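You operate a simulated robot arm through the tools that you are given. There is no shell and no other tool. Be economical: measure what you need, move in short steps, check, and stop when the job is done.

The job below is to be done with a simulated two-armed robot. You get a single attempt, and the scene is never put back.

JOB
On the top of the yellow table, fold the grey cloth in half and then in half again.

The check looks at the end state, three seconds after you hand in, the way a careful person would. Anything else that was tipped, shoved, dropped, spilled or broken makes it a failure. Flat cloth is picked up by pressing the open fingertips on it (5 to 10 N) and closing them slowly along it; thin cloth reads only 2 to 8 mm in the jaws.

ROBOT AND FRAMES
Two 7-joint arms with two-finger parallel grippers on one trunk, on a base that drives. Base frame: it is fixed to the floor where the robot stands at the start and does not move with it; the origin is under the middle of the robot, x ahead of it, y to its left, z up. Lengths are in m, angles in rad, forces in N, time in s.
The left shoulder is at the start at [0.06, 0.143, 0.876], the right one opposite. With the tool pointing down near the work surface each hand reaches from about 0.28 to 0.74 m from the robot's upright axis, wherever it stands, measured 20 degrees to its own side. Places, roughly: top of the yellow table [0.6, 0, 0.7]. Payload 1.57 kg a hand.
The tool frame of a hand sits at the grasp point between the pads (the TCP): z along the fingers, y along the line on which they close. The tips reach 0.03 m beyond it. Largest opening 0.11 m; finger width 0.024, thickness 0.012; the body of the gripper, 0.048 by 0.112 m, starts 0.078 m behind the TCP.
Orientation is that of the tool frame in the base frame, as a unit quaternion [w, x, y, z]. With the fingers straight down and closing along the base's y, the tool's x points along the base's -x, its y along +y and its z along -z.

CONTROLS
- The arms move only by the tool move_arm. It takes "left_moves", "right_moves" or both (then of equal length, played together; a hand with none holds still); each is a list that holds one entry, the list of rows, each a list of 7 numbers: the shift along the base's x, y, z in units of 50 mm (1.0 is 50 mm), then the turn, a rotation vector about the base's x, y, z in units of 8 degrees (1.0 is 8 degrees), then the closure in counts, from 0 (fully open) to 255 (shut). In form: [[[tx, ty, tz, ax, ay, az, jaw], ...]]. A call has 1 to 12 rows; each row shifts and turns the commanded pose from where the row before left it. A call with a number of a shift or a turn outside -1 to 1 is refused whole. A row lasts 0.2 s, in which the tool goes at most 0.05 m and 0.15 rad; a call with a longer step from one row to the next is refused whole, and so is a gripper value outside its range. A pose out of reach is approached as far as the arm can. The call stops where the force on the tool passes 40 N (or 10 N more than at its start, if that is more) or the arm is blocked; 0.2 s more then pass. The fingers move at their own pace (about 0.045 m/s each) and stop on an object; they squeeze with about 24 N. The grip force told is the motor's: it shows also when the fingers shut on nothing. Time passes only in rows, and 0.2 s behind the last, so rows that do not move let the fingers close. The reply holds the time, the measured pose of the TCP, the force on the tool along the base axes, the opening and the grip force, in the units named above and with some noise, with the torque about the TCP (base axes, N m) and any sound that the robot's microphone picked up.
- Cameras (640 x 400 px; columns grow to the right, rows downward): "scene" is now at [0.0392, 0.0064, 1.4751]; the picture's right is [0.05, -1.00, 0.00], its down [-0.84, -0.04, -0.54] and it looks along [0.54, 0.03, -0.84] (base axes); focal length 291 px, centre (320, 200). "left" rides on the left gripper at [0.07, -0.016, -0.141] in its tool frame; the picture's right is [0.23, 0.97, 0.00], its down [-0.86, 0.20, -0.48] and it looks along [-0.47, 0.11, 0.88] (tool axes); focal length 222 px, centre (320, 200). "right" rides on the right gripper at [0.07, 0.016, -0.141] in its tool frame; the picture's right is [-0.23, 0.97, 0.00], its down [-0.86, -0.20, -0.48] and it looks along [-0.47, -0.11, 0.88] (tool axes); focal length 222 px, centre (320, 200). There is no depth. A picture from a camera that has moved, and an enlarged one, comes with that camera's place and axes in the base frame and with its lens.
- snapshot(camera): a new picture of that camera. It takes no simulated time.
- raise_lower(by): slides the trunk up (or, below 0, down) by that many m; the arms and the scene camera ride with it, the base frame stays. It gives what a move gives, with no picture.
- drive_base(legs): drives the robot by 1 to 6 legs, each [ahead, left, turn to the left] in m, m and rad, along the robot's own axes; the way and the turn of a leg run together, so that a leg with both is an arc; at most 1.5 m and 3.142 rad a leg. The arms and the cameras ride along, it lands a little off, and it stops where it bumps. It gives what a move gives.
- turn_head(pan, tilt): turns the head with the scene camera to pan (to the left, within 1.501 rad either way) and tilt (down, from -0.506 to 1.204), counted from straight ahead of the robot. It gives what a move gives.
- zoom(camera, box): a new picture of the part [left, top, right, bottom] of that camera's present view, enlarged. It takes no simulated time.
- sign_off(): hands the job in; it is judged then, once.

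Go step by step. Nothing tells you exact positions but the pictures and the camera data: compare them with the known pose of the tool, close in by small moves and look again before you grip or let go. The budget is 120 turns and 100 pictures, counting those below and the enlarged ones. Unless the task says otherwise, let go and move clear before handing in, and close with one line.

The tools are called after "Request:" as name(argument=value, ...) on one line, values as JSON. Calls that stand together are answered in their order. move_arm: Moves the arms, as the interface text tells. Its arguments: {"type":"object","properties":{"left_moves":{"type":"array","items":{"type":"array","items":{"type":"array","items":{"type":"number"}}}},"right_moves":{"type":"array","items":{"type":"array","items":{"type":"array","items":{"type":"number"}}}}},"required":[]} The other tools are called the same way: raise_lower (by) slides the trunk up or down; drive_base (legs) drives the base; turn_head (pan, tilt) turns the head that bears the scene camera; snapshot (camera) takes a picture; zoom (camera, box) takes an enlarged picture of a part of a camera's view; sign_off () hands the job in.

At the start:

```text
t: 0.0
left_position: [0.5438, 0.1574, 0.8602]
left_tcp_rot: [0.0, 0.0, 1.0, 0.0]
left_ft_force: [1.0, -0.4, 0.1]
left_wrist_torque: [0.02, -0.03, -0.01]
left_grip_width: 0.11
left_grip_force: 0.0
right_position: [0.4546, -0.3502, 0.8525]
right_tcp_rot: [0.0, 0.0, 1.0, 0.0]
right_ft_force: [1.0, 0.2, -0.4]
right_wrist_torque: [0.0, 0.01, 0.01]
right_grip_width: 0.1102
right_grip_force: 0.0
trunk travel left (down, up): [-0.475, 0.115]
robot x, y, heading: [-0.0023, -0.0028, 0.006]
head pan, tilt: [0.052, 1.004]
```

scene: 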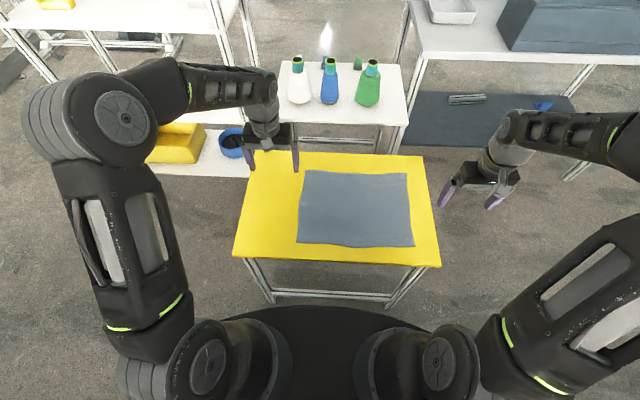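
right: 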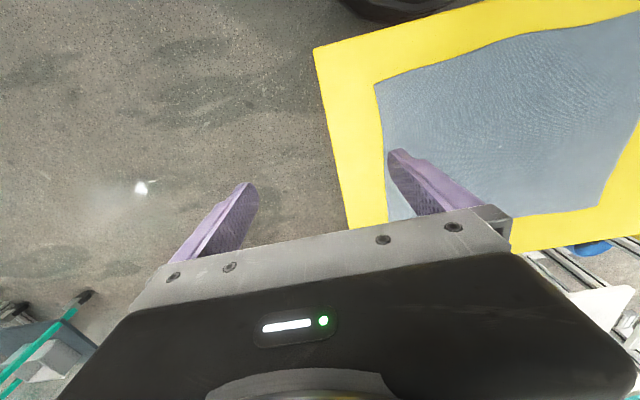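
left: 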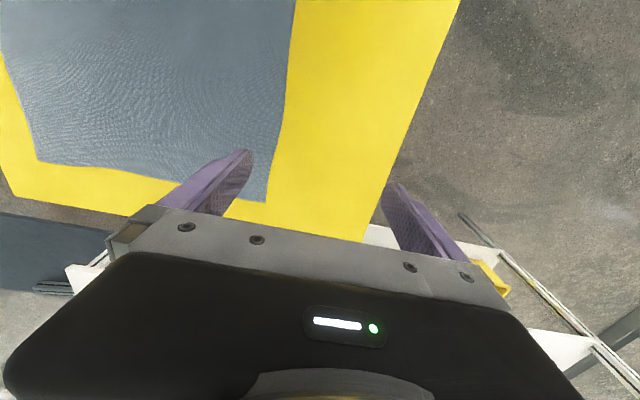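

The grey cloth lies flat on the yellow table, about x 0.39–0.66 and y −0.25–0.095. I plan to fold the near edge onto the far edge with both hands, then the right half onto the left. First I'll bring both hands above the near corners and look.

Request:
move_arm(left_moves=[[[-0.576, -0.35, -0.24, 0, 0, 0, 150], [-0.576, -0.35, -0.24, 0, 0, 0, 150], [-0.576, -0.35, -0.24, 0, 0, 0, 150], [-0.576, -0.35, -0.24, 0, 0, 0, 150], [-0.576, -0.35, -0.24, 0, 0, 0, 150], [0, 0, 0, 0, 0, 0, 150]]], right_moves=[[[-0.2, 0.52, -0.21, 0, 0, 0, 150], [-0.2, 0.52, -0.21, 0, 0, 0, 150], [-0.2, 0.52, -0.21, 0, 0, 0, 150], [-0.2, 0.52, -0.21, 0, 0, 0, 150], [-0.2, 0.52, -0.21, 0, 0, 0, 150], [0, 0, 0, 0, 0, 0, 150]]])

Request:
snapshot(camera="scene")

Request:
snapshot(camera="left")

Request:
snapshot(camera="right")

```text
t: 1.4
left_position: [0.4001, 0.068, 0.7996]
left_tcp_rot: [0.0, -0.001, 1.0, 0.0]
left_ft_force: [0.1, -0.2, -0.4]
left_wrist_torque: [0.02, -0.01, 0.0]
left_grip_width: 0.0456
left_grip_force: 0.1
right_position: [0.4031, -0.2187, 0.7999]
right_tcp_rot: [0.0, 0.0, 1.0, -0.001]
right_ft_force: [-0.2, -0.6, 0.6]
right_wrist_torque: [0.02, 0.0, -0.01]
right_grip_width: 0.0455
right_grip_force: 0.0
trunk travel left (down, up): [-0.475, 0.115]
robot x, y, heading: [-0.0018, 0.0002, -0.001]
head pan, tilt: [0.052, 1.004]
```

```text
96 pictures are left
camera scene: at [0.0392, 0.0064, 1.4751], right [0.05, -1.0, 0.0], down [-0.84, -0.04, -0.54], along [0.54, 0.03, -0.84], focal length 291 px, centre (320, 200)
```

scene: 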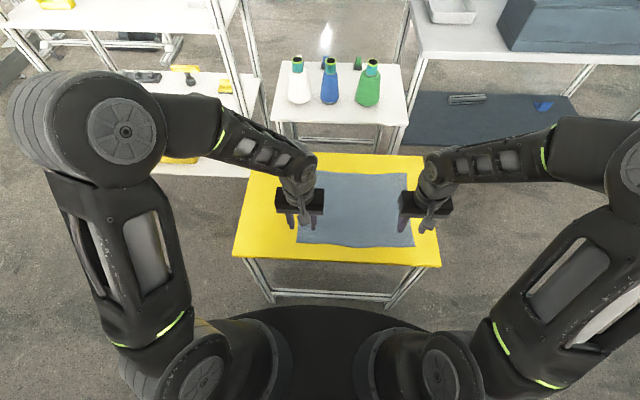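

```text
95 pictures are left
camera left: at [0.3294, 0.0527, 0.9404], right [-0.23, 0.97, 0.0], down [0.85, 0.2, 0.48], along [0.47, 0.11, -0.88], focal length 222 px, centre (320, 200)
```

left: 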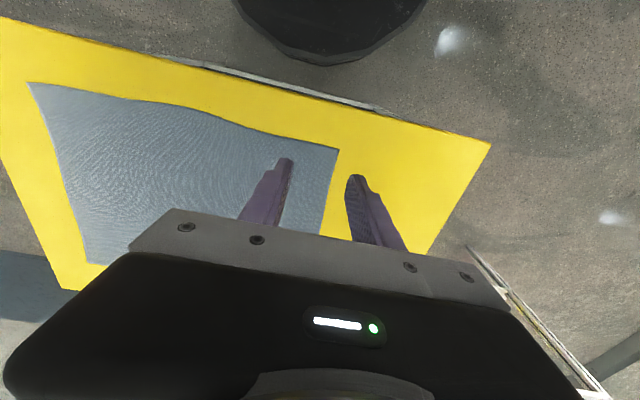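

```text
94 pictures are left
camera right: at [0.3333, -0.2033, 0.9409], right [0.23, 0.97, 0.0], down [0.86, -0.2, 0.48], along [0.47, -0.11, -0.88], focal length 222 px, centre (320, 200)
```

right: 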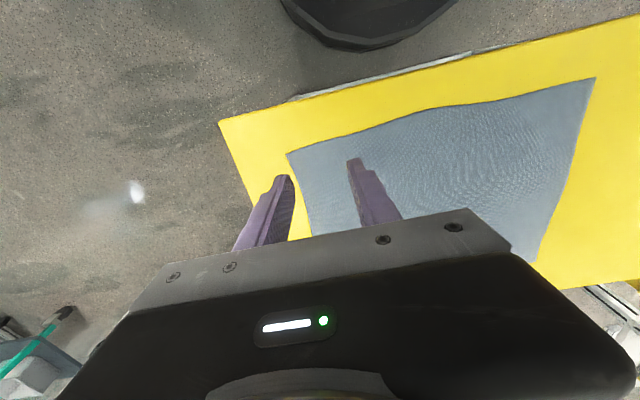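

Wrist pictures put the near corners at about (0.391, 0.088) and (0.395, −0.253). I'll narrow the jaws and come down close to the cloth, just inside each corner.

Request:
move_arm(left_moves=[[[0.06, -0.12, -0.4, 0, 0, 0, 190], [0, 0, -0.4, 0, 0, 0, 190], [0, 0, -0.4, 0, 0, 0, 190], [0, 0, 0, 0, 0, 0, 190]]], right_moves=[[[0.08, -0.12, -0.4, 0, 0, 0, 190], [0, 0, -0.4, 0, 0, 0, 190], [0, 0, -0.4, 0, 0, 0, 190], [0, 0, 0, 0, 0, 0, 190]]])

Request:
snapshot(camera="left")

Request:
snapshot(camera="right")

```text
t: 2.4
left_position: [0.4025, 0.0625, 0.739]
left_tcp_rot: [0.001, 0.0, 1.0, 0.0]
left_ft_force: [-0.2, 0.6, 0.8]
left_wrist_torque: [-0.02, -0.03, 0.01]
left_grip_width: 0.0281
left_grip_force: 0.0
right_position: [0.4077, -0.2247, 0.7391]
right_tcp_rot: [0.001, 0.001, 1.0, -0.001]
right_ft_force: [0.0, -0.1, 0.5]
right_wrist_torque: [0.03, 0.01, -0.02]
right_grip_width: 0.028
right_grip_force: 0.1
trunk travel left (down, up): [-0.475, 0.115]
robot x, y, heading: [0.0005, -0.0014, -0.003]
head pan, tilt: [0.052, 1.004]
```

```text
93 pictures are left
camera left: at [0.3322, 0.047, 0.8797], right [-0.23, 0.97, 0.0], down [0.85, 0.2, 0.48], along [0.47, 0.11, -0.88], focal length 222 px, centre (320, 200)
```

left: 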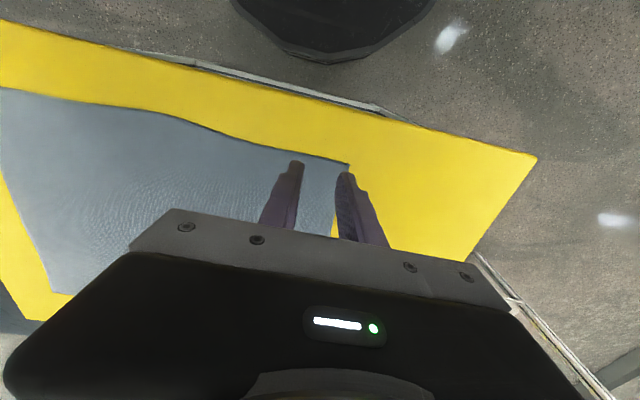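

```text
92 pictures are left
camera right: at [0.3376, -0.2094, 0.8804], right [0.23, 0.97, 0.0], down [0.85, -0.2, 0.48], along [0.47, -0.11, -0.88], focal length 222 px, centre (320, 200)
```

right: 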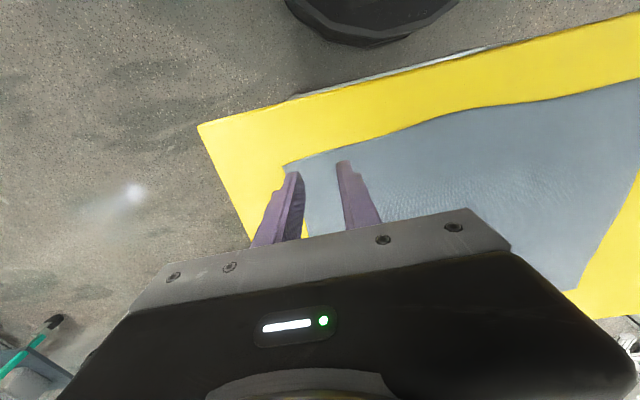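

The outer fingers sit right at the side edges, so I'll shift both hands a few millimetres inward and touch down gently.

Request:
move_arm(left_moves=[[[0, -0.12, -0.06, 0, 0, 0, 190], [0, 0, -0.04, 0, 0, 0, 190], [0, 0, -0.04, 0, 0, 0, 190], [0, 0, 0, 0, 0, 0, 190]]], right_moves=[[[0, 0.09, -0.06, 0, 0, 0, 190], [0, 0, -0.04, 0, 0, 0, 190], [0, 0, -0.04, 0, 0, 0, 190], [0, 0, 0, 0, 0, 0, 190]]])

```text
t: 3.4
left_position: [0.4021, 0.0571, 0.7328]
left_tcp_rot: [-0.001, 0.0, 1.0, 0.0]
left_ft_force: [-0.5, 0.9, 0.8]
left_wrist_torque: [0.0, 0.0, 0.0]
left_grip_width: 0.0281
left_grip_force: 0.0
right_position: [0.4086, -0.2222, 0.733]
right_tcp_rot: [0.0, 0.001, 1.0, 0.0]
right_ft_force: [0.0, 0.0, -0.3]
right_wrist_torque: [0.0, 0.0, -0.02]
right_grip_width: 0.0281
right_grip_force: 0.1
trunk travel left (down, up): [-0.475, 0.115]
robot x, y, heading: [0.0014, 0.0049, 0.003]
head pan, tilt: [0.052, 1.004]
```

Request:
move_arm(left_moves=[[[0, 0, -0.04, 0, 0, 0, 190], [0, 0, -0.02, 0, 0, 0, 190], [0, 0, 0, 0, 0, 0, 190]]], right_moves=[[[0, 0, -0.04, 0, 0, 0, 190], [0, 0, -0.02, 0, 0, 0, 190], [0, 0, 0, 0, 0, 0, 190]]])

```text
t: 4.2
left_position: [0.4024, 0.0569, 0.7282]
left_tcp_rot: [0.0, 0.0, 1.0, 0.0]
left_ft_force: [-0.3, 0.4, -0.2]
left_wrist_torque: [0.0, 0.01, -0.02]
left_grip_width: 0.0283
left_grip_force: 0.0
right_position: [0.4072, -0.2215, 0.7307]
right_tcp_rot: [0.0, 0.0, 1.0, 0.001]
right_ft_force: [0.0, 0.3, 0.0]
right_wrist_torque: [-0.01, 0.03, 0.02]
right_grip_width: 0.0281
right_grip_force: 0.1
trunk travel left (down, up): [-0.475, 0.115]
robot x, y, heading: [-0.0045, -0.0015, -0.001]
head pan, tilt: [0.052, 1.004]
```

No contact yet; I'll continue down in 1–2 mm steps.

Request:
move_arm(left_moves=[[[0, 0, -0.03, 0, 0, 0, 190], [0, 0, 0, 0, 0, 0, 190]]], right_moves=[[[0, 0, -0.03, 0, 0, 0, 190], [0, 0, 0, 0, 0, 0, 190]]])

```text
t: 4.8
left_position: [0.4027, 0.0562, 0.7284]
left_tcp_rot: [-0.001, 0.0, 1.0, 0.0]
left_ft_force: [-0.1, 0.0, -0.6]
left_wrist_torque: [0.02, 0.0, 0.01]
left_grip_width: 0.028
left_grip_force: 0.0
right_position: [0.4079, -0.221, 0.7284]
right_tcp_rot: [0.0, 0.0, 1.0, -0.001]
right_ft_force: [-0.6, 0.0, -0.1]
right_wrist_torque: [0.01, 0.01, 0.0]
right_grip_width: 0.0277
right_grip_force: 0.0
trunk travel left (down, up): [-0.475, 0.115]
robot x, y, heading: [-0.0007, -0.0032, 0.001]
head pan, tilt: [0.052, 1.004]
```

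Request:
move_arm(left_moves=[[[0, 0, -0.03, 0, 0, 0, 190], [0, 0, -0.03, 0, 0, 0, 190], [0, 0, 0, 0, 0, 0, 190]]], right_moves=[[[0, 0, -0.03, 0, 0, 0, 190], [0, 0, -0.03, 0, 0, 0, 190], [0, 0, 0, 0, 0, 0, 190]]])

```text
t: 5.6
left_position: [0.4037, 0.0565, 0.7247]
left_tcp_rot: [0.0, 0.0, 1.0, -0.001]
left_ft_force: [0.0, -0.4, -0.2]
left_wrist_torque: [0.0, -0.01, 0.01]
left_grip_width: 0.0282
left_grip_force: 0.0
right_position: [0.4087, -0.2222, 0.7257]
right_tcp_rot: [0.0, -0.001, 1.0, 0.0]
right_ft_force: [0.5, -0.2, 0.0]
right_wrist_torque: [0.02, 0.0, -0.06]
right_grip_width: 0.0281
right_grip_force: 0.0
trunk travel left (down, up): [-0.475, 0.115]
robot x, y, heading: [-0.0011, 0.0025, 0.005]
head pan, tilt: [0.052, 1.004]
```

Request:
move_arm(left_moves=[[[0, 0, -0.03, 0, 0, 0, 190], [0, 0, -0.03, 0, 0, 0, 190], [0, 0, 0, 0, 0, 0, 190]]], right_moves=[[[0, 0, -0.03, 0, 0, 0, 190], [0, 0, -0.03, 0, 0, 0, 190], [0, 0, 0, 0, 0, 0, 190]]])

Request:
snapshot(camera="left")

```text
t: 6.4
left_position: [0.402, 0.057, 0.7211]
left_tcp_rot: [0.0, 0.0, 1.0, 0.0]
left_ft_force: [0.2, 0.2, -1.1]
left_wrist_torque: [-0.05, 0.02, -0.01]
left_grip_width: 0.0282
left_grip_force: 0.0
right_position: [0.4078, -0.2214, 0.722]
right_tcp_rot: [0.0, 0.0, 1.0, 0.0]
right_ft_force: [0.8, 0.1, -0.6]
right_wrist_torque: [-0.02, -0.02, 0.0]
right_grip_width: 0.028
right_grip_force: 0.0
trunk travel left (down, up): [-0.475, 0.115]
robot x, y, heading: [-0.0034, -0.0009, -0.001]
head pan, tilt: [0.052, 1.004]
```

```text
91 pictures are left
camera left: at [0.333, 0.041, 0.8627], right [-0.23, 0.97, 0.0], down [0.86, 0.2, 0.48], along [0.47, 0.11, -0.88], focal length 222 px, centre (320, 200)
```

left: 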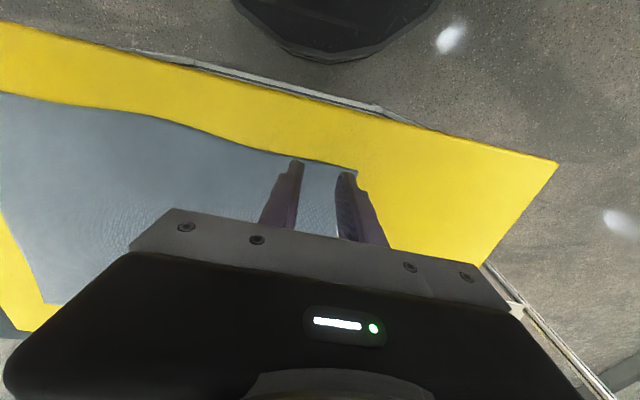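

Request:
move_arm(left_moves=[[[0, 0, -0.03, 0, 0, 0, 190], [0, 0, -0.03, 0, 0, 0, 190], [0, 0, 0, 0, 0, 0, 190]]], right_moves=[[[0, 0, -0.03, 0, 0, 0, 190], [0, 0, -0.03, 0, 0, 0, 190], [0, 0, 0, 0, 0, 0, 190]]])

```text
t: 7.2
left_position: [0.4036, 0.0573, 0.7193]
left_tcp_rot: [0.0, -0.001, 1.0, 0.0]
left_ft_force: [0.6, -0.5, -0.2]
left_wrist_torque: [0.0, 0.04, 0.01]
left_grip_width: 0.0281
left_grip_force: 0.0
right_position: [0.4083, -0.2206, 0.7184]
right_tcp_rot: [0.0, 0.0, 1.0, 0.0]
right_ft_force: [0.3, 0.4, 0.5]
right_wrist_torque: [-0.04, -0.02, 0.0]
right_grip_width: 0.0281
right_grip_force: 0.1
trunk travel left (down, up): [-0.475, 0.115]
robot x, y, heading: [0.0011, 0.0024, 0.003]
head pan, tilt: [0.052, 1.004]
```

Request:
move_arm(left_moves=[[[0, 0, -0.03, 0, 0, 0, 190], [0, 0, -0.03, 0, 0, 0, 190], [0, 0, 0, 0, 0, 0, 190]]], right_moves=[[[0, 0, -0.03, 0, 0, 0, 190], [0, 0, -0.03, 0, 0, 0, 190], [0, 0, 0, 0, 0, 0, 190]]])

```text
t: 8.0
left_position: [0.404, 0.0566, 0.716]
left_tcp_rot: [-0.001, 0.0, 1.0, 0.0]
left_ft_force: [-0.4, -0.5, 0.1]
left_wrist_torque: [-0.02, -0.02, 0.03]
left_grip_width: 0.028
left_grip_force: 0.2
right_position: [0.4073, -0.2204, 0.7172]
right_tcp_rot: [0.001, 0.0, 1.0, 0.0]
right_ft_force: [0.2, -0.2, 0.8]
right_wrist_torque: [0.0, -0.02, 0.03]
right_grip_width: 0.0282
right_grip_force: 0.1
trunk travel left (down, up): [-0.475, 0.115]
robot x, y, heading: [0.0028, 0.0002, 0.003]
head pan, tilt: [0.052, 1.004]
```

Request:
move_arm(left_moves=[[[0, 0, -0.03, 0, 0, 0, 190], [0, 0, -0.03, 0, 0, 0, 190], [0, 0, 0, 0, 0, 0, 190]]], right_moves=[[[0, 0, -0.03, 0, 0, 0, 190], [0, 0, -0.03, 0, 0, 0, 190], [0, 0, 0, 0, 0, 0, 190]]])

Request:
zoom(camera="left", box=[220, 100, 440, 250])

Request:
zoom(camera="right", box=[220, 100, 440, 250])

```text
t: 8.8
left_position: [0.4024, 0.0581, 0.7127]
left_tcp_rot: [0.001, 0.0, 1.0, 0.0]
left_ft_force: [0.5, -0.4, 0.3]
left_wrist_torque: [0.04, 0.04, 0.02]
left_grip_width: 0.0284
left_grip_force: 0.0
right_position: [0.4086, -0.2218, 0.7148]
right_tcp_rot: [0.0, -0.001, 1.0, 0.0]
right_ft_force: [-0.5, 0.1, -0.4]
right_wrist_torque: [0.0, 0.01, -0.02]
right_grip_width: 0.0277
right_grip_force: 0.1
trunk travel left (down, up): [-0.475, 0.115]
robot x, y, heading: [0.003, 0.003, 0.0]
head pan, tilt: [0.052, 1.004]
```

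```text
2.67 times, centred on (330, 175) of left
camera zoom: at [0.3325, 0.0415, 0.8536], right [-0.23, 0.97, 0.0], down [0.86, 0.2, 0.48], along [0.47, 0.11, -0.88], focal length 592 px, centre (293, 267)
```

zoom: 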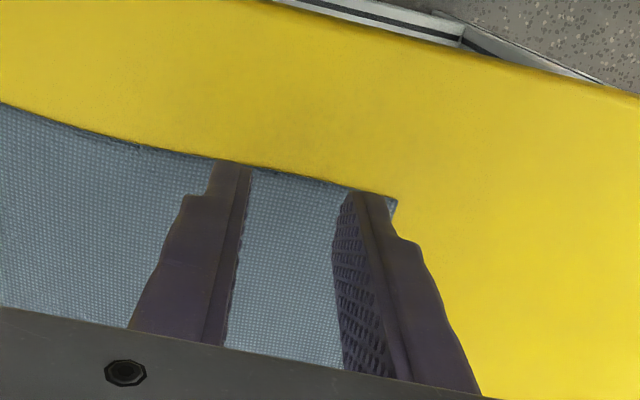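

```text
2.67 times, centred on (330, 175) of right
camera zoom: at [0.3378, -0.2051, 0.8546], right [0.23, 0.97, 0.0], down [0.85, -0.2, 0.48], along [0.47, -0.11, -0.88], focal length 592 px, centre (293, 267)
```

zoom: 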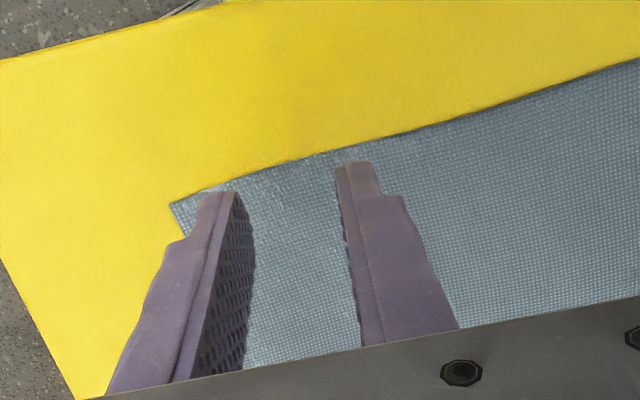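

Both pairs of fingertips are nearly on the cloth just inside the corners. I'll keep lowering until there is a force.

Request:
move_arm(left_moves=[[[0, 0, -0.03, 0, 0, 0, 190], [0, 0, -0.03, 0, 0, 0, 190], [0, 0, 0, 0, 0, 0, 190]]], right_moves=[[[0, 0, -0.03, 0, 0, 0, 190], [0, 0, -0.03, 0, 0, 0, 190], [0, 0, 0, 0, 0, 0, 190]]])

```text
t: 9.6
left_position: [0.4025, 0.059, 0.7096]
left_tcp_rot: [0.0, 0.0, 1.0, 0.0]
left_ft_force: [-1.2, -0.2, -0.1]
left_wrist_torque: [-0.01, 0.0, -0.01]
left_grip_width: 0.0281
left_grip_force: 0.1
right_position: [0.408, -0.2212, 0.7091]
right_tcp_rot: [-0.001, 0.001, 1.0, 0.001]
right_ft_force: [0.7, -0.6, 0.6]
right_wrist_torque: [0.0, -0.02, -0.02]
right_grip_width: 0.0278
right_grip_force: 0.2
trunk travel left (down, up): [-0.475, 0.115]
robot x, y, heading: [-0.0027, -0.0002, -0.002]
head pan, tilt: [0.052, 1.004]
```

Request:
move_arm(left_moves=[[[0, 0, -0.03, 0, 0, 0, 190], [0, 0, -0.03, 0, 0, 0, 190], [0, 0, 0, 0, 0, 0, 190]]], right_moves=[[[0, 0, -0.03, 0, 0, 0, 190], [0, 0, -0.03, 0, 0, 0, 190], [0, 0, 0, 0, 0, 0, 190]]])

```text
t: 10.4
left_position: [0.4027, 0.0561, 0.7063]
left_tcp_rot: [0.0, 0.0, 1.0, 0.0]
left_ft_force: [-0.3, -0.2, 0.8]
left_wrist_torque: [-0.01, 0.0, -0.02]
left_grip_width: 0.0282
left_grip_force: 0.2
right_position: [0.4082, -0.222, 0.7076]
right_tcp_rot: [-0.001, 0.0, 1.0, 0.0]
right_ft_force: [-0.7, 0.3, -0.6]
right_wrist_torque: [-0.01, -0.02, 0.0]
right_grip_width: 0.028
right_grip_force: 0.1
trunk travel left (down, up): [-0.475, 0.115]
robot x, y, heading: [-0.0019, -0.0023, -0.002]
head pan, tilt: [0.052, 1.004]
```

Request:
move_arm(left_moves=[[[0, 0, -0.03, 0, 0, 0, 190], [0, 0, -0.03, 0, 0, 0, 190], [0, 0, 0, 0, 0, 0, 190]]], right_moves=[[[0, 0, -0.03, 0, 0, 0, 190], [0, 0, -0.03, 0, 0, 0, 190], [0, 0, 0, 0, 0, 0, 190]]])

```text
t: 11.2
left_position: [0.401, 0.0561, 0.7044]
left_tcp_rot: [0.0, 0.0, 1.0, 0.0]
left_ft_force: [-0.1, -0.1, -0.3]
left_wrist_torque: [-0.02, 0.0, -0.01]
left_grip_width: 0.028
left_grip_force: 0.1
right_position: [0.4078, -0.2213, 0.7045]
right_tcp_rot: [-0.001, 0.0, 1.0, 0.001]
right_ft_force: [-0.6, 0.4, -0.1]
right_wrist_torque: [0.02, -0.02, 0.03]
right_grip_width: 0.0281
right_grip_force: 0.0
trunk travel left (down, up): [-0.475, 0.115]
robot x, y, heading: [0.0011, -0.0001, -0.003]
head pan, tilt: [0.052, 1.004]
```

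Request:
move_arm(left_moves=[[[0, 0, -0.03, 0, 0, 0, 190], [0, 0, -0.03, 0, 0, 0, 190], [0, 0, 0, 0, 0, 0, 190]]], right_moves=[[[0, 0, -0.03, 0, 0, 0, 190], [0, 0, -0.03, 0, 0, 0, 190], [0, 0, 0, 0, 0, 0, 190]]])

Request:
zoom(camera="left", box=[220, 100, 440, 250])

Request:
zoom(camera="right", box=[220, 100, 440, 250])

```text
t: 12.0
left_position: [0.4021, 0.0562, 0.7003]
left_tcp_rot: [0.0, 0.0, 1.0, 0.0]
left_ft_force: [0.8, 0.6, 0.0]
left_wrist_torque: [0.0, 0.01, -0.03]
left_grip_width: 0.0279
left_grip_force: 0.0
right_position: [0.4088, -0.2213, 0.7008]
right_tcp_rot: [0.0, 0.0, 1.0, 0.0]
right_ft_force: [-0.7, -0.3, 0.4]
right_wrist_torque: [0.01, -0.01, 0.01]
right_grip_width: 0.028
right_grip_force: 0.1
trunk travel left (down, up): [-0.475, 0.115]
robot x, y, heading: [0.0025, 0.0009, 0.007]
head pan, tilt: [0.052, 1.004]
```

```text
2.67 times, centred on (330, 175) of left
camera zoom: at [0.3326, 0.0413, 0.842], right [-0.23, 0.97, 0.0], down [0.86, 0.2, 0.48], along [0.47, 0.11, -0.88], focal length 592 px, centre (293, 267)
```

zoom: 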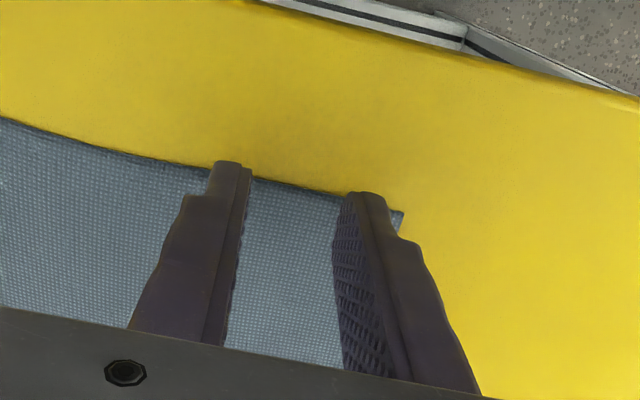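

```text
2.67 times, centred on (330, 175) of right
camera zoom: at [0.3378, -0.2053, 0.8425], right [0.23, 0.97, 0.0], down [0.85, -0.2, 0.48], along [0.47, -0.11, -0.88], focal length 592 px, centre (293, 267)
```

zoom: 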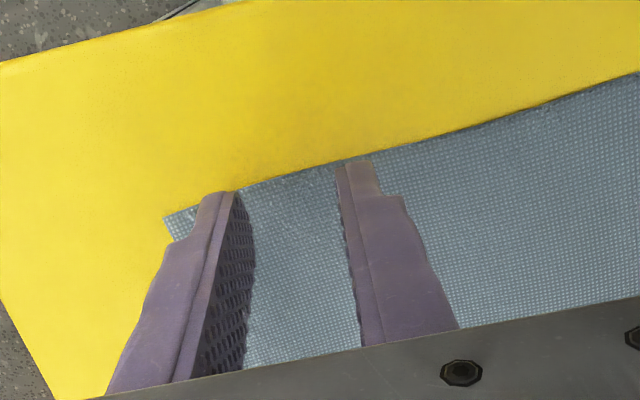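

The table is lower than stated (about z 0.667), so the corners are really near (0.398, 0.092) and (0.403, −0.262). I'll shift the hands slightly and finish the descent.

Request:
move_arm(left_moves=[[[0.14, 0.06, 0, 0, 0, 0, 190], [0, 0, -0.03, 0, 0, 0, 190], [0, 0, -0.03, 0, 0, 0, 190], [0, 0, 0, 0, 0, 0, 190]]], right_moves=[[[0.12, -0.1, 0, 0, 0, 0, 190], [0, 0, -0.03, 0, 0, 0, 190], [0, 0, -0.03, 0, 0, 0, 190], [0, 0, 0, 0, 0, 0, 190]]])

```text
t: 13.0
left_position: [0.41, 0.0594, 0.6977]
left_tcp_rot: [0.0, 0.001, 1.0, 0.0]
left_ft_force: [0.0, -0.6, -0.8]
left_wrist_torque: [0.01, 0.04, -0.02]
left_grip_width: 0.0283
left_grip_force: 0.1
right_position: [0.4133, -0.2268, 0.6986]
right_tcp_rot: [0.0, 0.001, 1.0, 0.0]
right_ft_force: [-0.9, -0.2, 0.4]
right_wrist_torque: [-0.04, 0.0, 0.01]
right_grip_width: 0.028
right_grip_force: 0.1
trunk travel left (down, up): [-0.475, 0.115]
robot x, y, heading: [0.0001, -0.0018, -0.0]
head pan, tilt: [0.052, 1.004]
```

Request:
move_arm(left_moves=[[[0, 0, -0.03, 0, 0, 0, 190], [0, 0, -0.03, 0, 0, 0, 190], [0, 0, 0, 0, 0, 0, 190]]], right_moves=[[[0, 0, -0.03, 0, 0, 0, 190], [0, 0, -0.03, 0, 0, 0, 190], [0, 0, 0, 0, 0, 0, 190]]])

```text
t: 13.8
left_position: [0.4086, 0.0588, 0.6955]
left_tcp_rot: [0.0, 0.0, 1.0, 0.0]
left_ft_force: [0.6, -0.1, 0.2]
left_wrist_torque: [0.04, -0.02, 0.01]
left_grip_width: 0.028
left_grip_force: 0.0
right_position: [0.4142, -0.226, 0.6953]
right_tcp_rot: [0.0, 0.0, 1.0, 0.0]
right_ft_force: [1.1, -1.0, -1.1]
right_wrist_torque: [-0.02, 0.02, -0.02]
right_grip_width: 0.028
right_grip_force: 0.2
trunk travel left (down, up): [-0.475, 0.115]
robot x, y, heading: [0.0009, 0.0019, -0.005]
head pan, tilt: [0.052, 1.004]
```

Request:
move_arm(left_moves=[[[0, 0, -0.03, 0, 0, 0, 190], [0, 0, -0.03, 0, 0, 0, 190], [0, 0, 0, 0, 0, 0, 190]]], right_moves=[[[0, 0, -0.03, 0, 0, 0, 190], [0, 0, -0.03, 0, 0, 0, 190], [0, 0, 0, 0, 0, 0, 190]]])

Request:
zoom(camera="left", box=[220, 100, 440, 250])

```text
t: 14.6
left_position: [0.4102, 0.0602, 0.6918]
left_tcp_rot: [-0.001, 0.0, 1.0, 0.0]
left_ft_force: [0.3, 0.4, -0.5]
left_wrist_torque: [0.0, 0.0, -0.02]
left_grip_width: 0.0283
left_grip_force: 0.1
right_position: [0.4137, -0.227, 0.6923]
right_tcp_rot: [0.0, 0.0, 1.0, 0.0]
right_ft_force: [0.3, 0.3, 0.4]
right_wrist_torque: [0.01, -0.02, -0.02]
right_grip_width: 0.0279
right_grip_force: 0.0
trunk travel left (down, up): [-0.475, 0.115]
robot x, y, heading: [0.0011, -0.0008, -0.002]
head pan, tilt: [0.052, 1.004]
```

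```text
2.67 times, centred on (330, 175) of left
camera zoom: at [0.3397, 0.0441, 0.8329], right [-0.23, 0.97, 0.0], down [0.86, 0.2, 0.48], along [0.47, 0.11, -0.88], focal length 592 px, centre (293, 267)
```

zoom: 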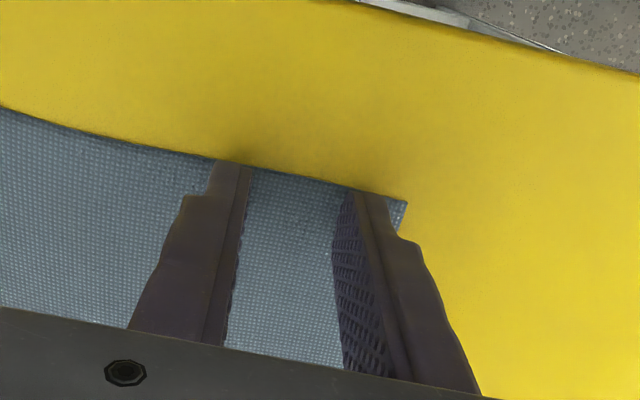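

Request:
move_arm(left_moves=[[[0, 0, -0.03, 0, 0, 0, 190], [0, 0, -0.03, 0, 0, 0, 190], [0, 0, 0, 0, 0, 0, 190]]], right_moves=[[[0, 0, -0.03, 0, 0, 0, 190], [0, 0, -0.03, 0, 0, 0, 190], [0, 0, 0, 0, 0, 0, 190]]])

```text
t: 15.4
left_position: [0.4093, 0.0606, 0.691]
left_tcp_rot: [0.002, 0.0, 1.0, 0.0]
left_ft_force: [-1.8, 5.1, 31.0]
left_wrist_torque: [0.28, 0.03, -0.01]
left_grip_width: 0.0282
left_grip_force: 0.0
right_position: [0.4138, -0.2264, 0.6917]
right_tcp_rot: [0.001, 0.0, 1.0, 0.0]
right_ft_force: [2.4, -2.2, 12.7]
right_wrist_torque: [-0.06, -0.06, 0.01]
right_grip_width: 0.0282
right_grip_force: 0.1
trunk travel left (down, up): [-0.475, 0.115]
robot x, y, heading: [0.0005, -0.0007, -0.001]
head pan, tilt: [0.052, 1.004]
```

Contact at TCP z≈0.691. I'll ease the pressure to about 7 N and close slowly.

Request:
move_arm(left_moves=[[[0, 0, 0.029, 0, 0, 0, 190], [0, 0, 0, 0, 0, 0, 190]]], right_moves=[[[0, 0, 0.006, 0, 0, 0, 190], [0, 0, 0, 0, 0, 0, 190]]])

```text
t: 16.0
left_position: [0.4091, 0.0597, 0.6914]
left_tcp_rot: [0.001, -0.001, 1.0, -0.001]
left_ft_force: [3.5, 1.7, 14.9]
left_wrist_torque: [0.12, -0.11, -0.03]
left_grip_width: 0.028
left_grip_force: 0.1
right_position: [0.4134, -0.2269, 0.6907]
right_tcp_rot: [0.001, 0.0, 1.0, 0.0]
right_ft_force: [0.2, -2.7, 25.2]
right_wrist_torque: [-0.06, -0.01, 0.01]
right_grip_width: 0.028
right_grip_force: 0.1
trunk travel left (down, up): [-0.475, 0.115]
robot x, y, heading: [0.0008, -0.0025, -0.003]
head pan, tilt: [0.052, 1.004]
```

Request:
move_arm(left_moves=[[[0, 0, 0.013, 0, 0, 0, 190], [0, 0, 0, 0, 0, 0, 190], [0, 0, 0, 0, 0, 0, 190]]], right_moves=[[[0, 0, 0.028, 0, 0, 0, 190], [0, 0, 0, 0, 0, 0, 190], [0, 0, 0, 0, 0, 0, 190]]])

```text
t: 16.8
left_position: [0.4092, 0.0597, 0.6917]
left_tcp_rot: [-0.001, 0.0, 1.0, 0.0]
left_ft_force: [1.4, -1.8, 9.5]
left_wrist_torque: [-0.04, -0.02, -0.03]
left_grip_width: 0.0282
left_grip_force: 0.1
right_position: [0.4139, -0.2271, 0.6918]
right_tcp_rot: [0.0, 0.0, 1.0, 0.0]
right_ft_force: [2.1, 1.1, 10.8]
right_wrist_torque: [0.01, -0.1, -0.01]
right_grip_width: 0.028
right_grip_force: 0.0
trunk travel left (down, up): [-0.475, 0.115]
robot x, y, heading: [0.0011, 0.0037, -0.001]
head pan, tilt: [0.052, 1.004]
```

Around 10 N on each hand; now I'll close slowly.

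Request:
move_arm(left_moves=[[[0, 0, 0.003, 0, 0, 0, 196], [0, 0, 0, 0, 0, 0, 202], [0, 0, 0, 0, 0, 0, 208], [0, 0, 0, 0, 0, 0, 214], [0, 0, 0, 0, 0, 0, 220], [0, 0, 0, 0, 0, 0, 226], [0, 0, 0, 0, 0, 0, 232], [0, 0, 0, 0, 0, 0, 238], [0, 0, 0, 0, 0, 0, 246], [0, 0, 0, 0, 0, 0, 255], [0, 0, 0, 0, 0, 0, 255]]], right_moves=[[[0, 0, 0.004, 0, 0, 0, 196], [0, 0, 0, 0, 0, 0, 202], [0, 0, 0, 0, 0, 0, 208], [0, 0, 0, 0, 0, 0, 214], [0, 0, 0, 0, 0, 0, 220], [0, 0, 0, 0, 0, 0, 226], [0, 0, 0, 0, 0, 0, 232], [0, 0, 0, 0, 0, 0, 238], [0, 0, 0, 0, 0, 0, 246], [0, 0, 0, 0, 0, 0, 255], [0, 0, 0, 0, 0, 0, 255]]])

Request:
zoom(camera="left", box=[220, 100, 440, 250])

Request:
zoom(camera="right", box=[220, 100, 440, 250])

```text
t: 19.2
left_position: [0.4093, 0.0593, 0.6914]
left_tcp_rot: [-0.001, 0.0, 1.0, -0.001]
left_ft_force: [-0.1, 0.2, 4.2]
left_wrist_torque: [-0.02, -0.03, -0.01]
left_grip_width: 0.0001
left_grip_force: 22.0
right_position: [0.4138, -0.2259, 0.6903]
right_tcp_rot: [-0.001, -0.001, 1.0, 0.0]
right_ft_force: [-0.1, 0.6, 0.4]
right_wrist_torque: [-0.04, 0.04, 0.02]
right_grip_width: 0.0001
right_grip_force: 21.3
trunk travel left (down, up): [-0.475, 0.115]
robot x, y, heading: [-0.0005, 0.0007, -0.002]
head pan, tilt: [0.052, 1.004]
```

```text
2.67 times, centred on (330, 175) of left
camera zoom: at [0.3397, 0.0441, 0.8321], right [-0.23, 0.97, 0.0], down [0.85, 0.2, 0.48], along [0.47, 0.11, -0.88], focal length 592 px, centre (293, 267)
```

zoom: 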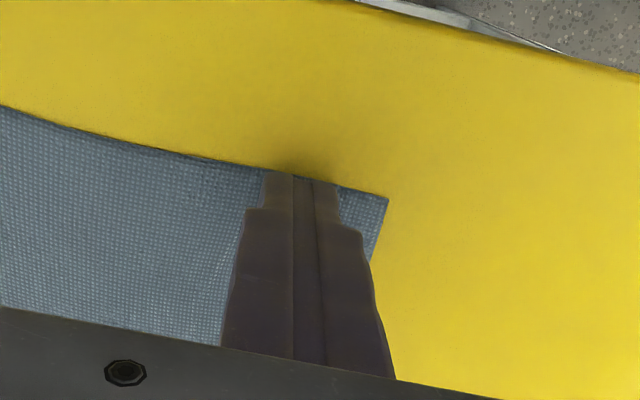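

```text
2.67 times, centred on (330, 175) of right
camera zoom: at [0.3435, -0.2106, 0.8327], right [0.23, 0.97, 0.0], down [0.85, -0.2, 0.48], along [0.47, -0.11, -0.88], focal length 592 px, centre (293, 267)
```

zoom: 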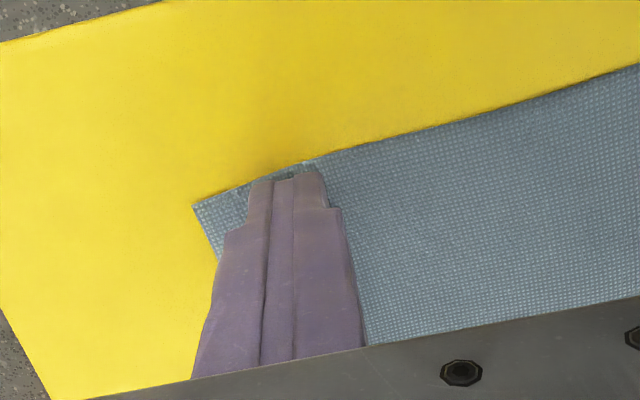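

The fingers closed on nothing, since the pressing force fell off during the closing. I'll open again and close in stages, keeping the pressure up.

Request:
move_arm(left_moves=[[[0, 0, 0, 0, 0, 0, 190], [0, 0, 0, 0, 0, 0, 190], [0, 0, 0, 0, 0, 0, 190]]], right_moves=[[[0, 0, 0, 0, 0, 0, 190], [0, 0, 0, 0, 0, 0, 190], [0, 0, 0, 0, 0, 0, 190]]])

Request:
zoom(camera="left", box=[220, 100, 440, 250])

Request:
zoom(camera="right", box=[220, 100, 440, 250])

```text
t: 20.0
left_position: [0.4092, 0.0601, 0.6911]
left_tcp_rot: [0.0, 0.0, 1.0, 0.001]
left_ft_force: [-0.1, -1.2, 5.7]
left_wrist_torque: [-0.02, -0.02, -0.02]
left_grip_width: 0.0247
left_grip_force: 0.0
right_position: [0.4144, -0.2273, 0.692]
right_tcp_rot: [0.0, 0.0, 1.0, 0.0]
right_ft_force: [-0.6, 0.4, 0.7]
right_wrist_torque: [-0.02, 0.0, -0.02]
right_grip_width: 0.0277
right_grip_force: 0.1
trunk travel left (down, up): [-0.475, 0.115]
robot x, y, heading: [-0.0027, -0.0004, -0.003]
head pan, tilt: [0.052, 1.004]
```

```text
2.67 times, centred on (330, 175) of left
camera zoom: at [0.3397, 0.0441, 0.8322], right [-0.23, 0.97, 0.0], down [0.85, 0.2, 0.48], along [0.47, 0.11, -0.88], focal length 592 px, centre (293, 267)
```

zoom: 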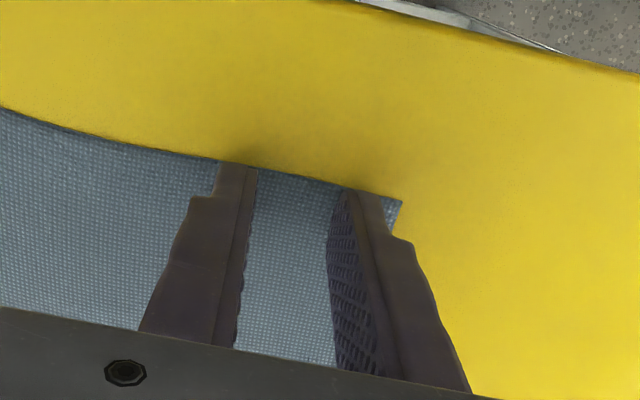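

```text
2.67 times, centred on (330, 175) of right
camera zoom: at [0.3435, -0.2106, 0.8327], right [0.23, 0.97, 0.0], down [0.85, -0.2, 0.48], along [0.47, -0.11, -0.88], focal length 592 px, centre (293, 267)
```

zoom: 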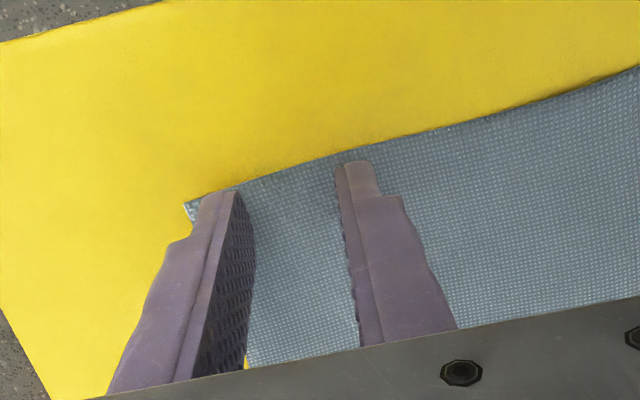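

Request:
move_arm(left_moves=[[[0, 0, 0.06, 0, 0, 0, 190], [0.1, 0, 0, 0, 0, 0, 190], [0, 0, -0.07, 0, 0, 0, 190], [0, 0, 0, 0, 0, 0, 190], [0, 0, 0, 0, 0, 0, 190]]], right_moves=[[[0, 0, 0.06, 0, 0, 0, 190], [0.1, 0.04, 0, 0, 0, 0, 190], [0, 0, -0.085, 0, 0, 0, 190], [0, 0, 0, 0, 0, 0, 190], [0, 0, 0, 0, 0, 0, 190]]])

```text
t: 21.2
left_position: [0.4144, 0.0611, 0.6908]
left_tcp_rot: [0.001, 0.0, 1.0, 0.0]
left_ft_force: [-0.3, -0.7, 4.0]
left_wrist_torque: [0.02, -0.02, -0.03]
left_grip_width: 0.0285
left_grip_force: 0.0
right_position: [0.419, -0.2242, 0.6907]
right_tcp_rot: [0.002, 0.0, 1.0, 0.0]
right_ft_force: [-0.6, 0.8, 19.2]
right_wrist_torque: [0.03, 0.09, 0.04]
right_grip_width: 0.0281
right_grip_force: 0.1
trunk travel left (down, up): [-0.475, 0.115]
robot x, y, heading: [-0.0033, -0.0016, 0.001]
head pan, tilt: [0.052, 1.004]
```

Request:
move_arm(left_moves=[[[0, 0, -0.012, 0, 0, 0, 190], [0, 0, 0, 0, 0, 0, 196], [0, 0, 0, 0, 0, 0, 202], [0, 0, 0, 0, 0, 0, 208], [0, 0, 0, 0, 0, 0, 214], [0, 0, 0, 0, 0, 0, 214]]], right_moves=[[[0, 0, 0.012, 0, 0, 0, 190], [0, 0, 0, 0, 0, 0, 196], [0, 0, 0, 0, 0, 0, 202], [0, 0, 0, 0, 0, 0, 208], [0, 0, 0, 0, 0, 0, 214], [0, 0, 0, 0, 0, 0, 214]]])

Request:
zoom(camera="left", box=[220, 100, 440, 250])

Request:
zoom(camera="right", box=[220, 100, 440, 250])

```text
t: 22.6
left_position: [0.415, 0.0592, 0.692]
left_tcp_rot: [0.002, 0.0, 1.0, -0.001]
left_ft_force: [1.3, -0.4, 27.6]
left_wrist_torque: [0.0, 0.05, 0.04]
left_grip_width: 0.0177
left_grip_force: 0.0
right_position: [0.4172, -0.2248, 0.6912]
right_tcp_rot: [0.0, 0.001, 1.0, 0.0]
right_ft_force: [-0.6, 0.4, 5.8]
right_wrist_torque: [0.01, 0.04, 0.02]
right_grip_width: 0.0188
right_grip_force: 0.5
trunk travel left (down, up): [-0.475, 0.115]
robot x, y, heading: [0.001, -0.0003, -0.004]
head pan, tilt: [0.052, 1.004]
```

```text
2.67 times, centred on (330, 175) of left
camera zoom: at [0.3443, 0.044, 0.8319], right [-0.23, 0.97, 0.0], down [0.85, 0.2, 0.48], along [0.47, 0.11, -0.88], focal length 592 px, centre (293, 267)
```

zoom: 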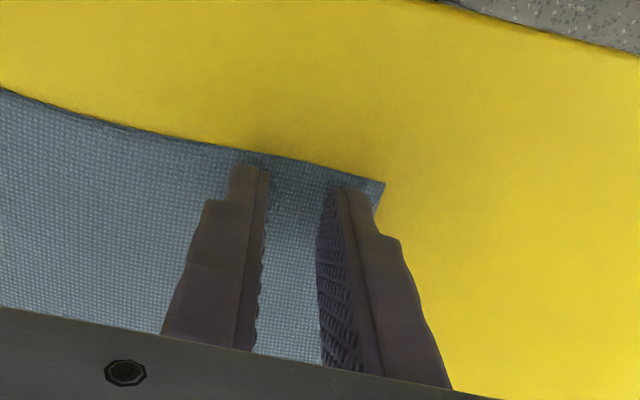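

```text
2.67 times, centred on (330, 175) of right
camera zoom: at [0.3474, -0.2085, 0.8324], right [0.23, 0.97, 0.0], down [0.85, -0.2, 0.48], along [0.47, -0.11, -0.88], focal length 592 px, centre (293, 267)
```

zoom: 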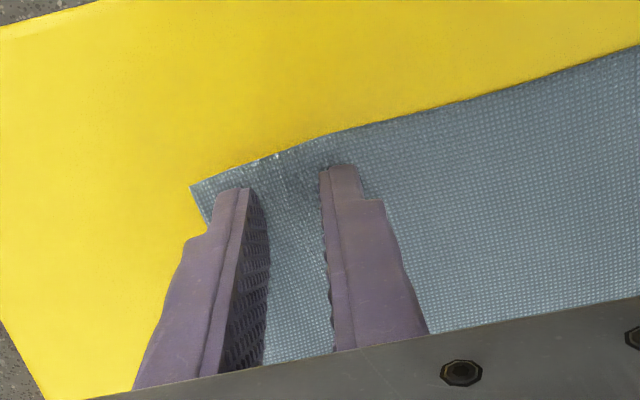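

Ridges are forming between the fingers. I'll continue closing while holding the pressure.

Request:
move_arm(left_moves=[[[0, 0, 0, 0, 0, 0, 220], [0, 0, 0, 0, 0, 0, 226], [0, 0, 0, 0, 0, 0, 232], [0, 0, 0, 0, 0, 0, 236], [0, 0, 0, 0, 0, 0, 236]]], right_moves=[[[0, 0, -0.008, 0, 0, 0, 220], [0, 0, 0, 0, 0, 0, 226], [0, 0, 0, 0, 0, 0, 232], [0, 0, 0, 0, 0, 0, 236], [0, 0, 0, 0, 0, 0, 236]]])

Request:
zoom(camera="left", box=[220, 100, 440, 250])

Request:
zoom(camera="right", box=[220, 100, 440, 250])

```text
t: 23.8
left_position: [0.4145, 0.06, 0.691]
left_tcp_rot: [0.002, 0.0, 1.0, 0.0]
left_ft_force: [1.3, 2.1, 34.9]
left_wrist_torque: [0.12, -0.03, 0.01]
left_grip_width: 0.0097
left_grip_force: 5.4
right_position: [0.4174, -0.2237, 0.6919]
right_tcp_rot: [0.001, 0.0, 1.0, 0.0]
right_ft_force: [1.0, -0.1, 7.9]
right_wrist_torque: [-0.03, 0.03, 0.0]
right_grip_width: 0.0089
right_grip_force: 0.1
trunk travel left (down, up): [-0.475, 0.115]
robot x, y, heading: [0.0045, 0.0013, 0.0]
head pan, tilt: [0.052, 1.004]
```

```text
2.67 times, centred on (330, 175) of left
camera zoom: at [0.3439, 0.0443, 0.8319], right [-0.23, 0.97, 0.0], down [0.85, 0.2, 0.48], along [0.47, 0.11, -0.88], focal length 592 px, centre (293, 267)
```

zoom: 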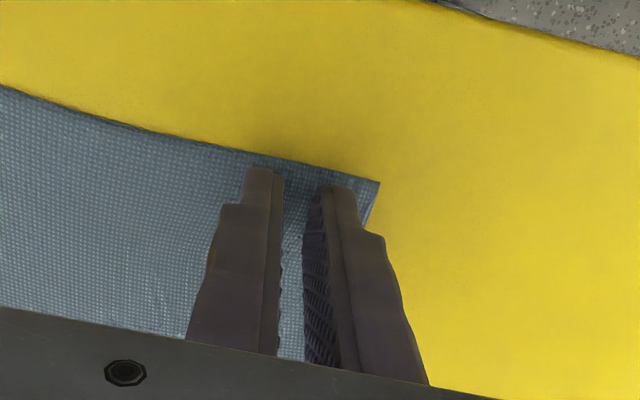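

```text
2.67 times, centred on (330, 175) of right
camera zoom: at [0.3473, -0.2082, 0.8323], right [0.23, 0.97, 0.0], down [0.85, -0.2, 0.48], along [0.47, -0.11, -0.88], focal length 592 px, centre (293, 267)
```

zoom: 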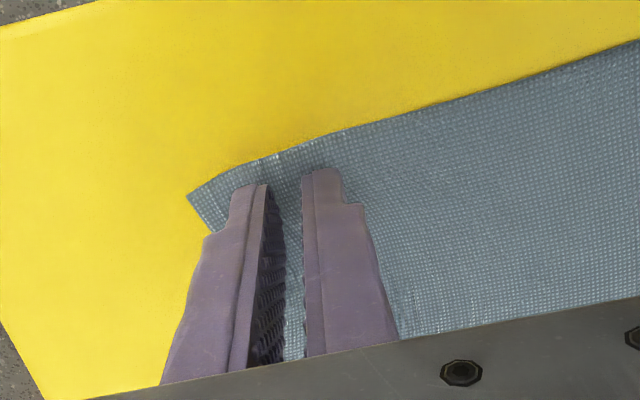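

Request:
move_arm(left_moves=[[[0, 0, 0.03, 0, 0, 0, 239], [0, 0, 0, 0, 0, 0, 243], [0, 0, 0, 0, 0, 0, 247], [0, 0, 0, 0, 0, 0, 251], [0, 0, 0, 0, 0, 0, 255], [0, 0, 0, 0, 0, 0, 255], [0, 0, 0, 0, 0, 0, 255]]], right_moves=[[[0, 0, -0.008, 0, 0, 0, 239], [0, 0, 0, 0, 0, 0, 243], [0, 0, 0, 0, 0, 0, 247], [0, 0, 0, 0, 0, 0, 251], [0, 0, 0, 0, 0, 0, 255], [0, 0, 0, 0, 0, 0, 255], [0, 0, 0, 0, 0, 0, 255]]])

Request:
zoom(camera="left", box=[220, 100, 440, 250])

Request:
zoom(camera="right", box=[220, 100, 440, 250])

```text
t: 25.4
left_position: [0.4139, 0.062, 0.6916]
left_tcp_rot: [0.001, 0.0, 1.0, 0.0]
left_ft_force: [0.2, -0.5, -0.8]
left_wrist_torque: [-0.01, -0.01, 0.01]
left_grip_width: 0.0002
left_grip_force: 21.3
right_position: [0.4184, -0.2247, 0.6914]
right_tcp_rot: [0.001, 0.0, 1.0, -0.001]
right_ft_force: [0.4, -1.6, 35.8]
right_wrist_torque: [-0.04, 0.14, -0.06]
right_grip_width: 0.0
right_grip_force: 21.3
trunk travel left (down, up): [-0.475, 0.115]
robot x, y, heading: [-0.0001, 0.0007, -0.0]
head pan, tilt: [0.052, 1.004]
```

```text
2.67 times, centred on (330, 175) of left
camera zoom: at [0.3439, 0.0449, 0.8332], right [-0.23, 0.97, 0.0], down [0.85, 0.2, 0.48], along [0.47, 0.11, -0.88], focal length 592 px, centre (293, 267)
```

zoom: 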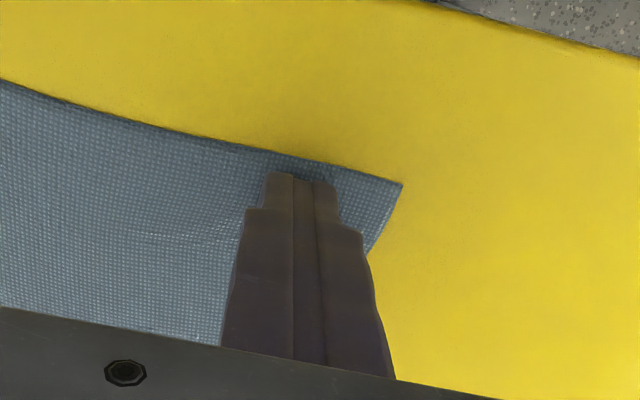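

```text
2.67 times, centred on (330, 175) of right
camera zoom: at [0.3478, -0.2079, 0.8321], right [0.23, 0.97, 0.0], down [0.85, -0.2, 0.48], along [0.47, -0.11, -0.88], focal length 592 px, centre (293, 267)
```

zoom: 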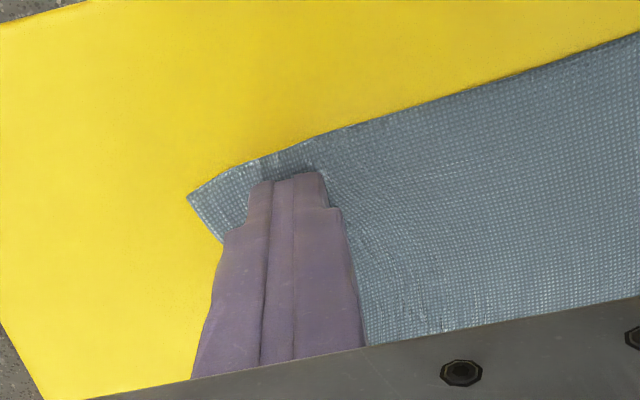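

The width reads zero again, though the cloth looks bunched. I'll lift 15 mm to see whether anything is held.

Request:
move_arm(left_moves=[[[0, 0, 0.15, 0, 0, 0, 255], [0, 0, 0.15, 0, 0, 0, 255], [0, 0, 0, 0, 0, 0, 255]]], right_moves=[[[0, 0, 0.15, 0, 0, 0, 255], [0, 0, 0.15, 0, 0, 0, 255], [0, 0, 0, 0, 0, 0, 255]]])

Request:
zoom(camera="left", box=[220, 100, 440, 250])

Request:
zoom(camera="right", box=[220, 100, 440, 250])

```text
t: 26.2
left_position: [0.4147, 0.0594, 0.707]
left_tcp_rot: [-0.001, 0.0, 1.0, 0.0]
left_ft_force: [-0.3, 0.4, 0.0]
left_wrist_torque: [-0.01, 0.0, -0.04]
left_grip_width: 0.0
left_grip_force: 21.3
right_position: [0.4176, -0.2239, 0.7049]
right_tcp_rot: [-0.001, 0.0, 1.0, 0.0]
right_ft_force: [-0.5, -0.7, -0.2]
right_wrist_torque: [0.04, -0.01, 0.03]
right_grip_width: 0.0003
right_grip_force: 21.0
trunk travel left (down, up): [-0.475, 0.115]
robot x, y, heading: [0.0046, 0.0007, -0.0]
head pan, tilt: [0.052, 1.004]
```

```text
2.67 times, centred on (330, 175) of left
camera zoom: at [0.345, 0.0445, 0.8477], right [-0.23, 0.97, 0.0], down [0.86, 0.2, 0.48], along [0.47, 0.11, -0.88], focal length 592 px, centre (293, 267)
```

zoom: 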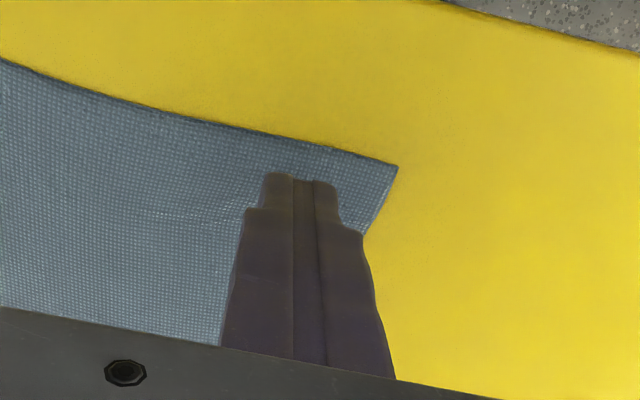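

```text
2.67 times, centred on (330, 175) of right
camera zoom: at [0.3482, -0.2085, 0.8458], right [0.23, 0.97, 0.0], down [0.86, -0.2, 0.48], along [0.47, -0.11, -0.88], focal length 592 px, centre (293, 267)
```

zoom: 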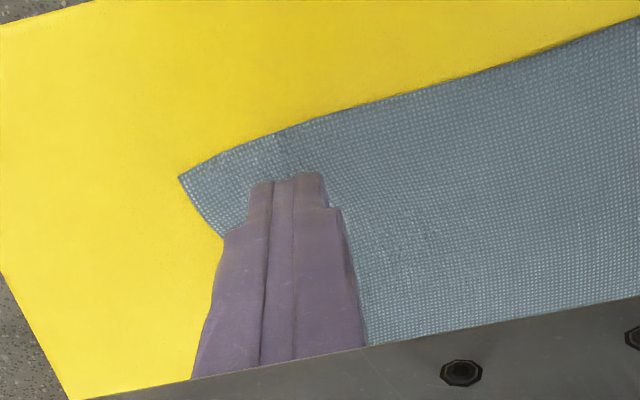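

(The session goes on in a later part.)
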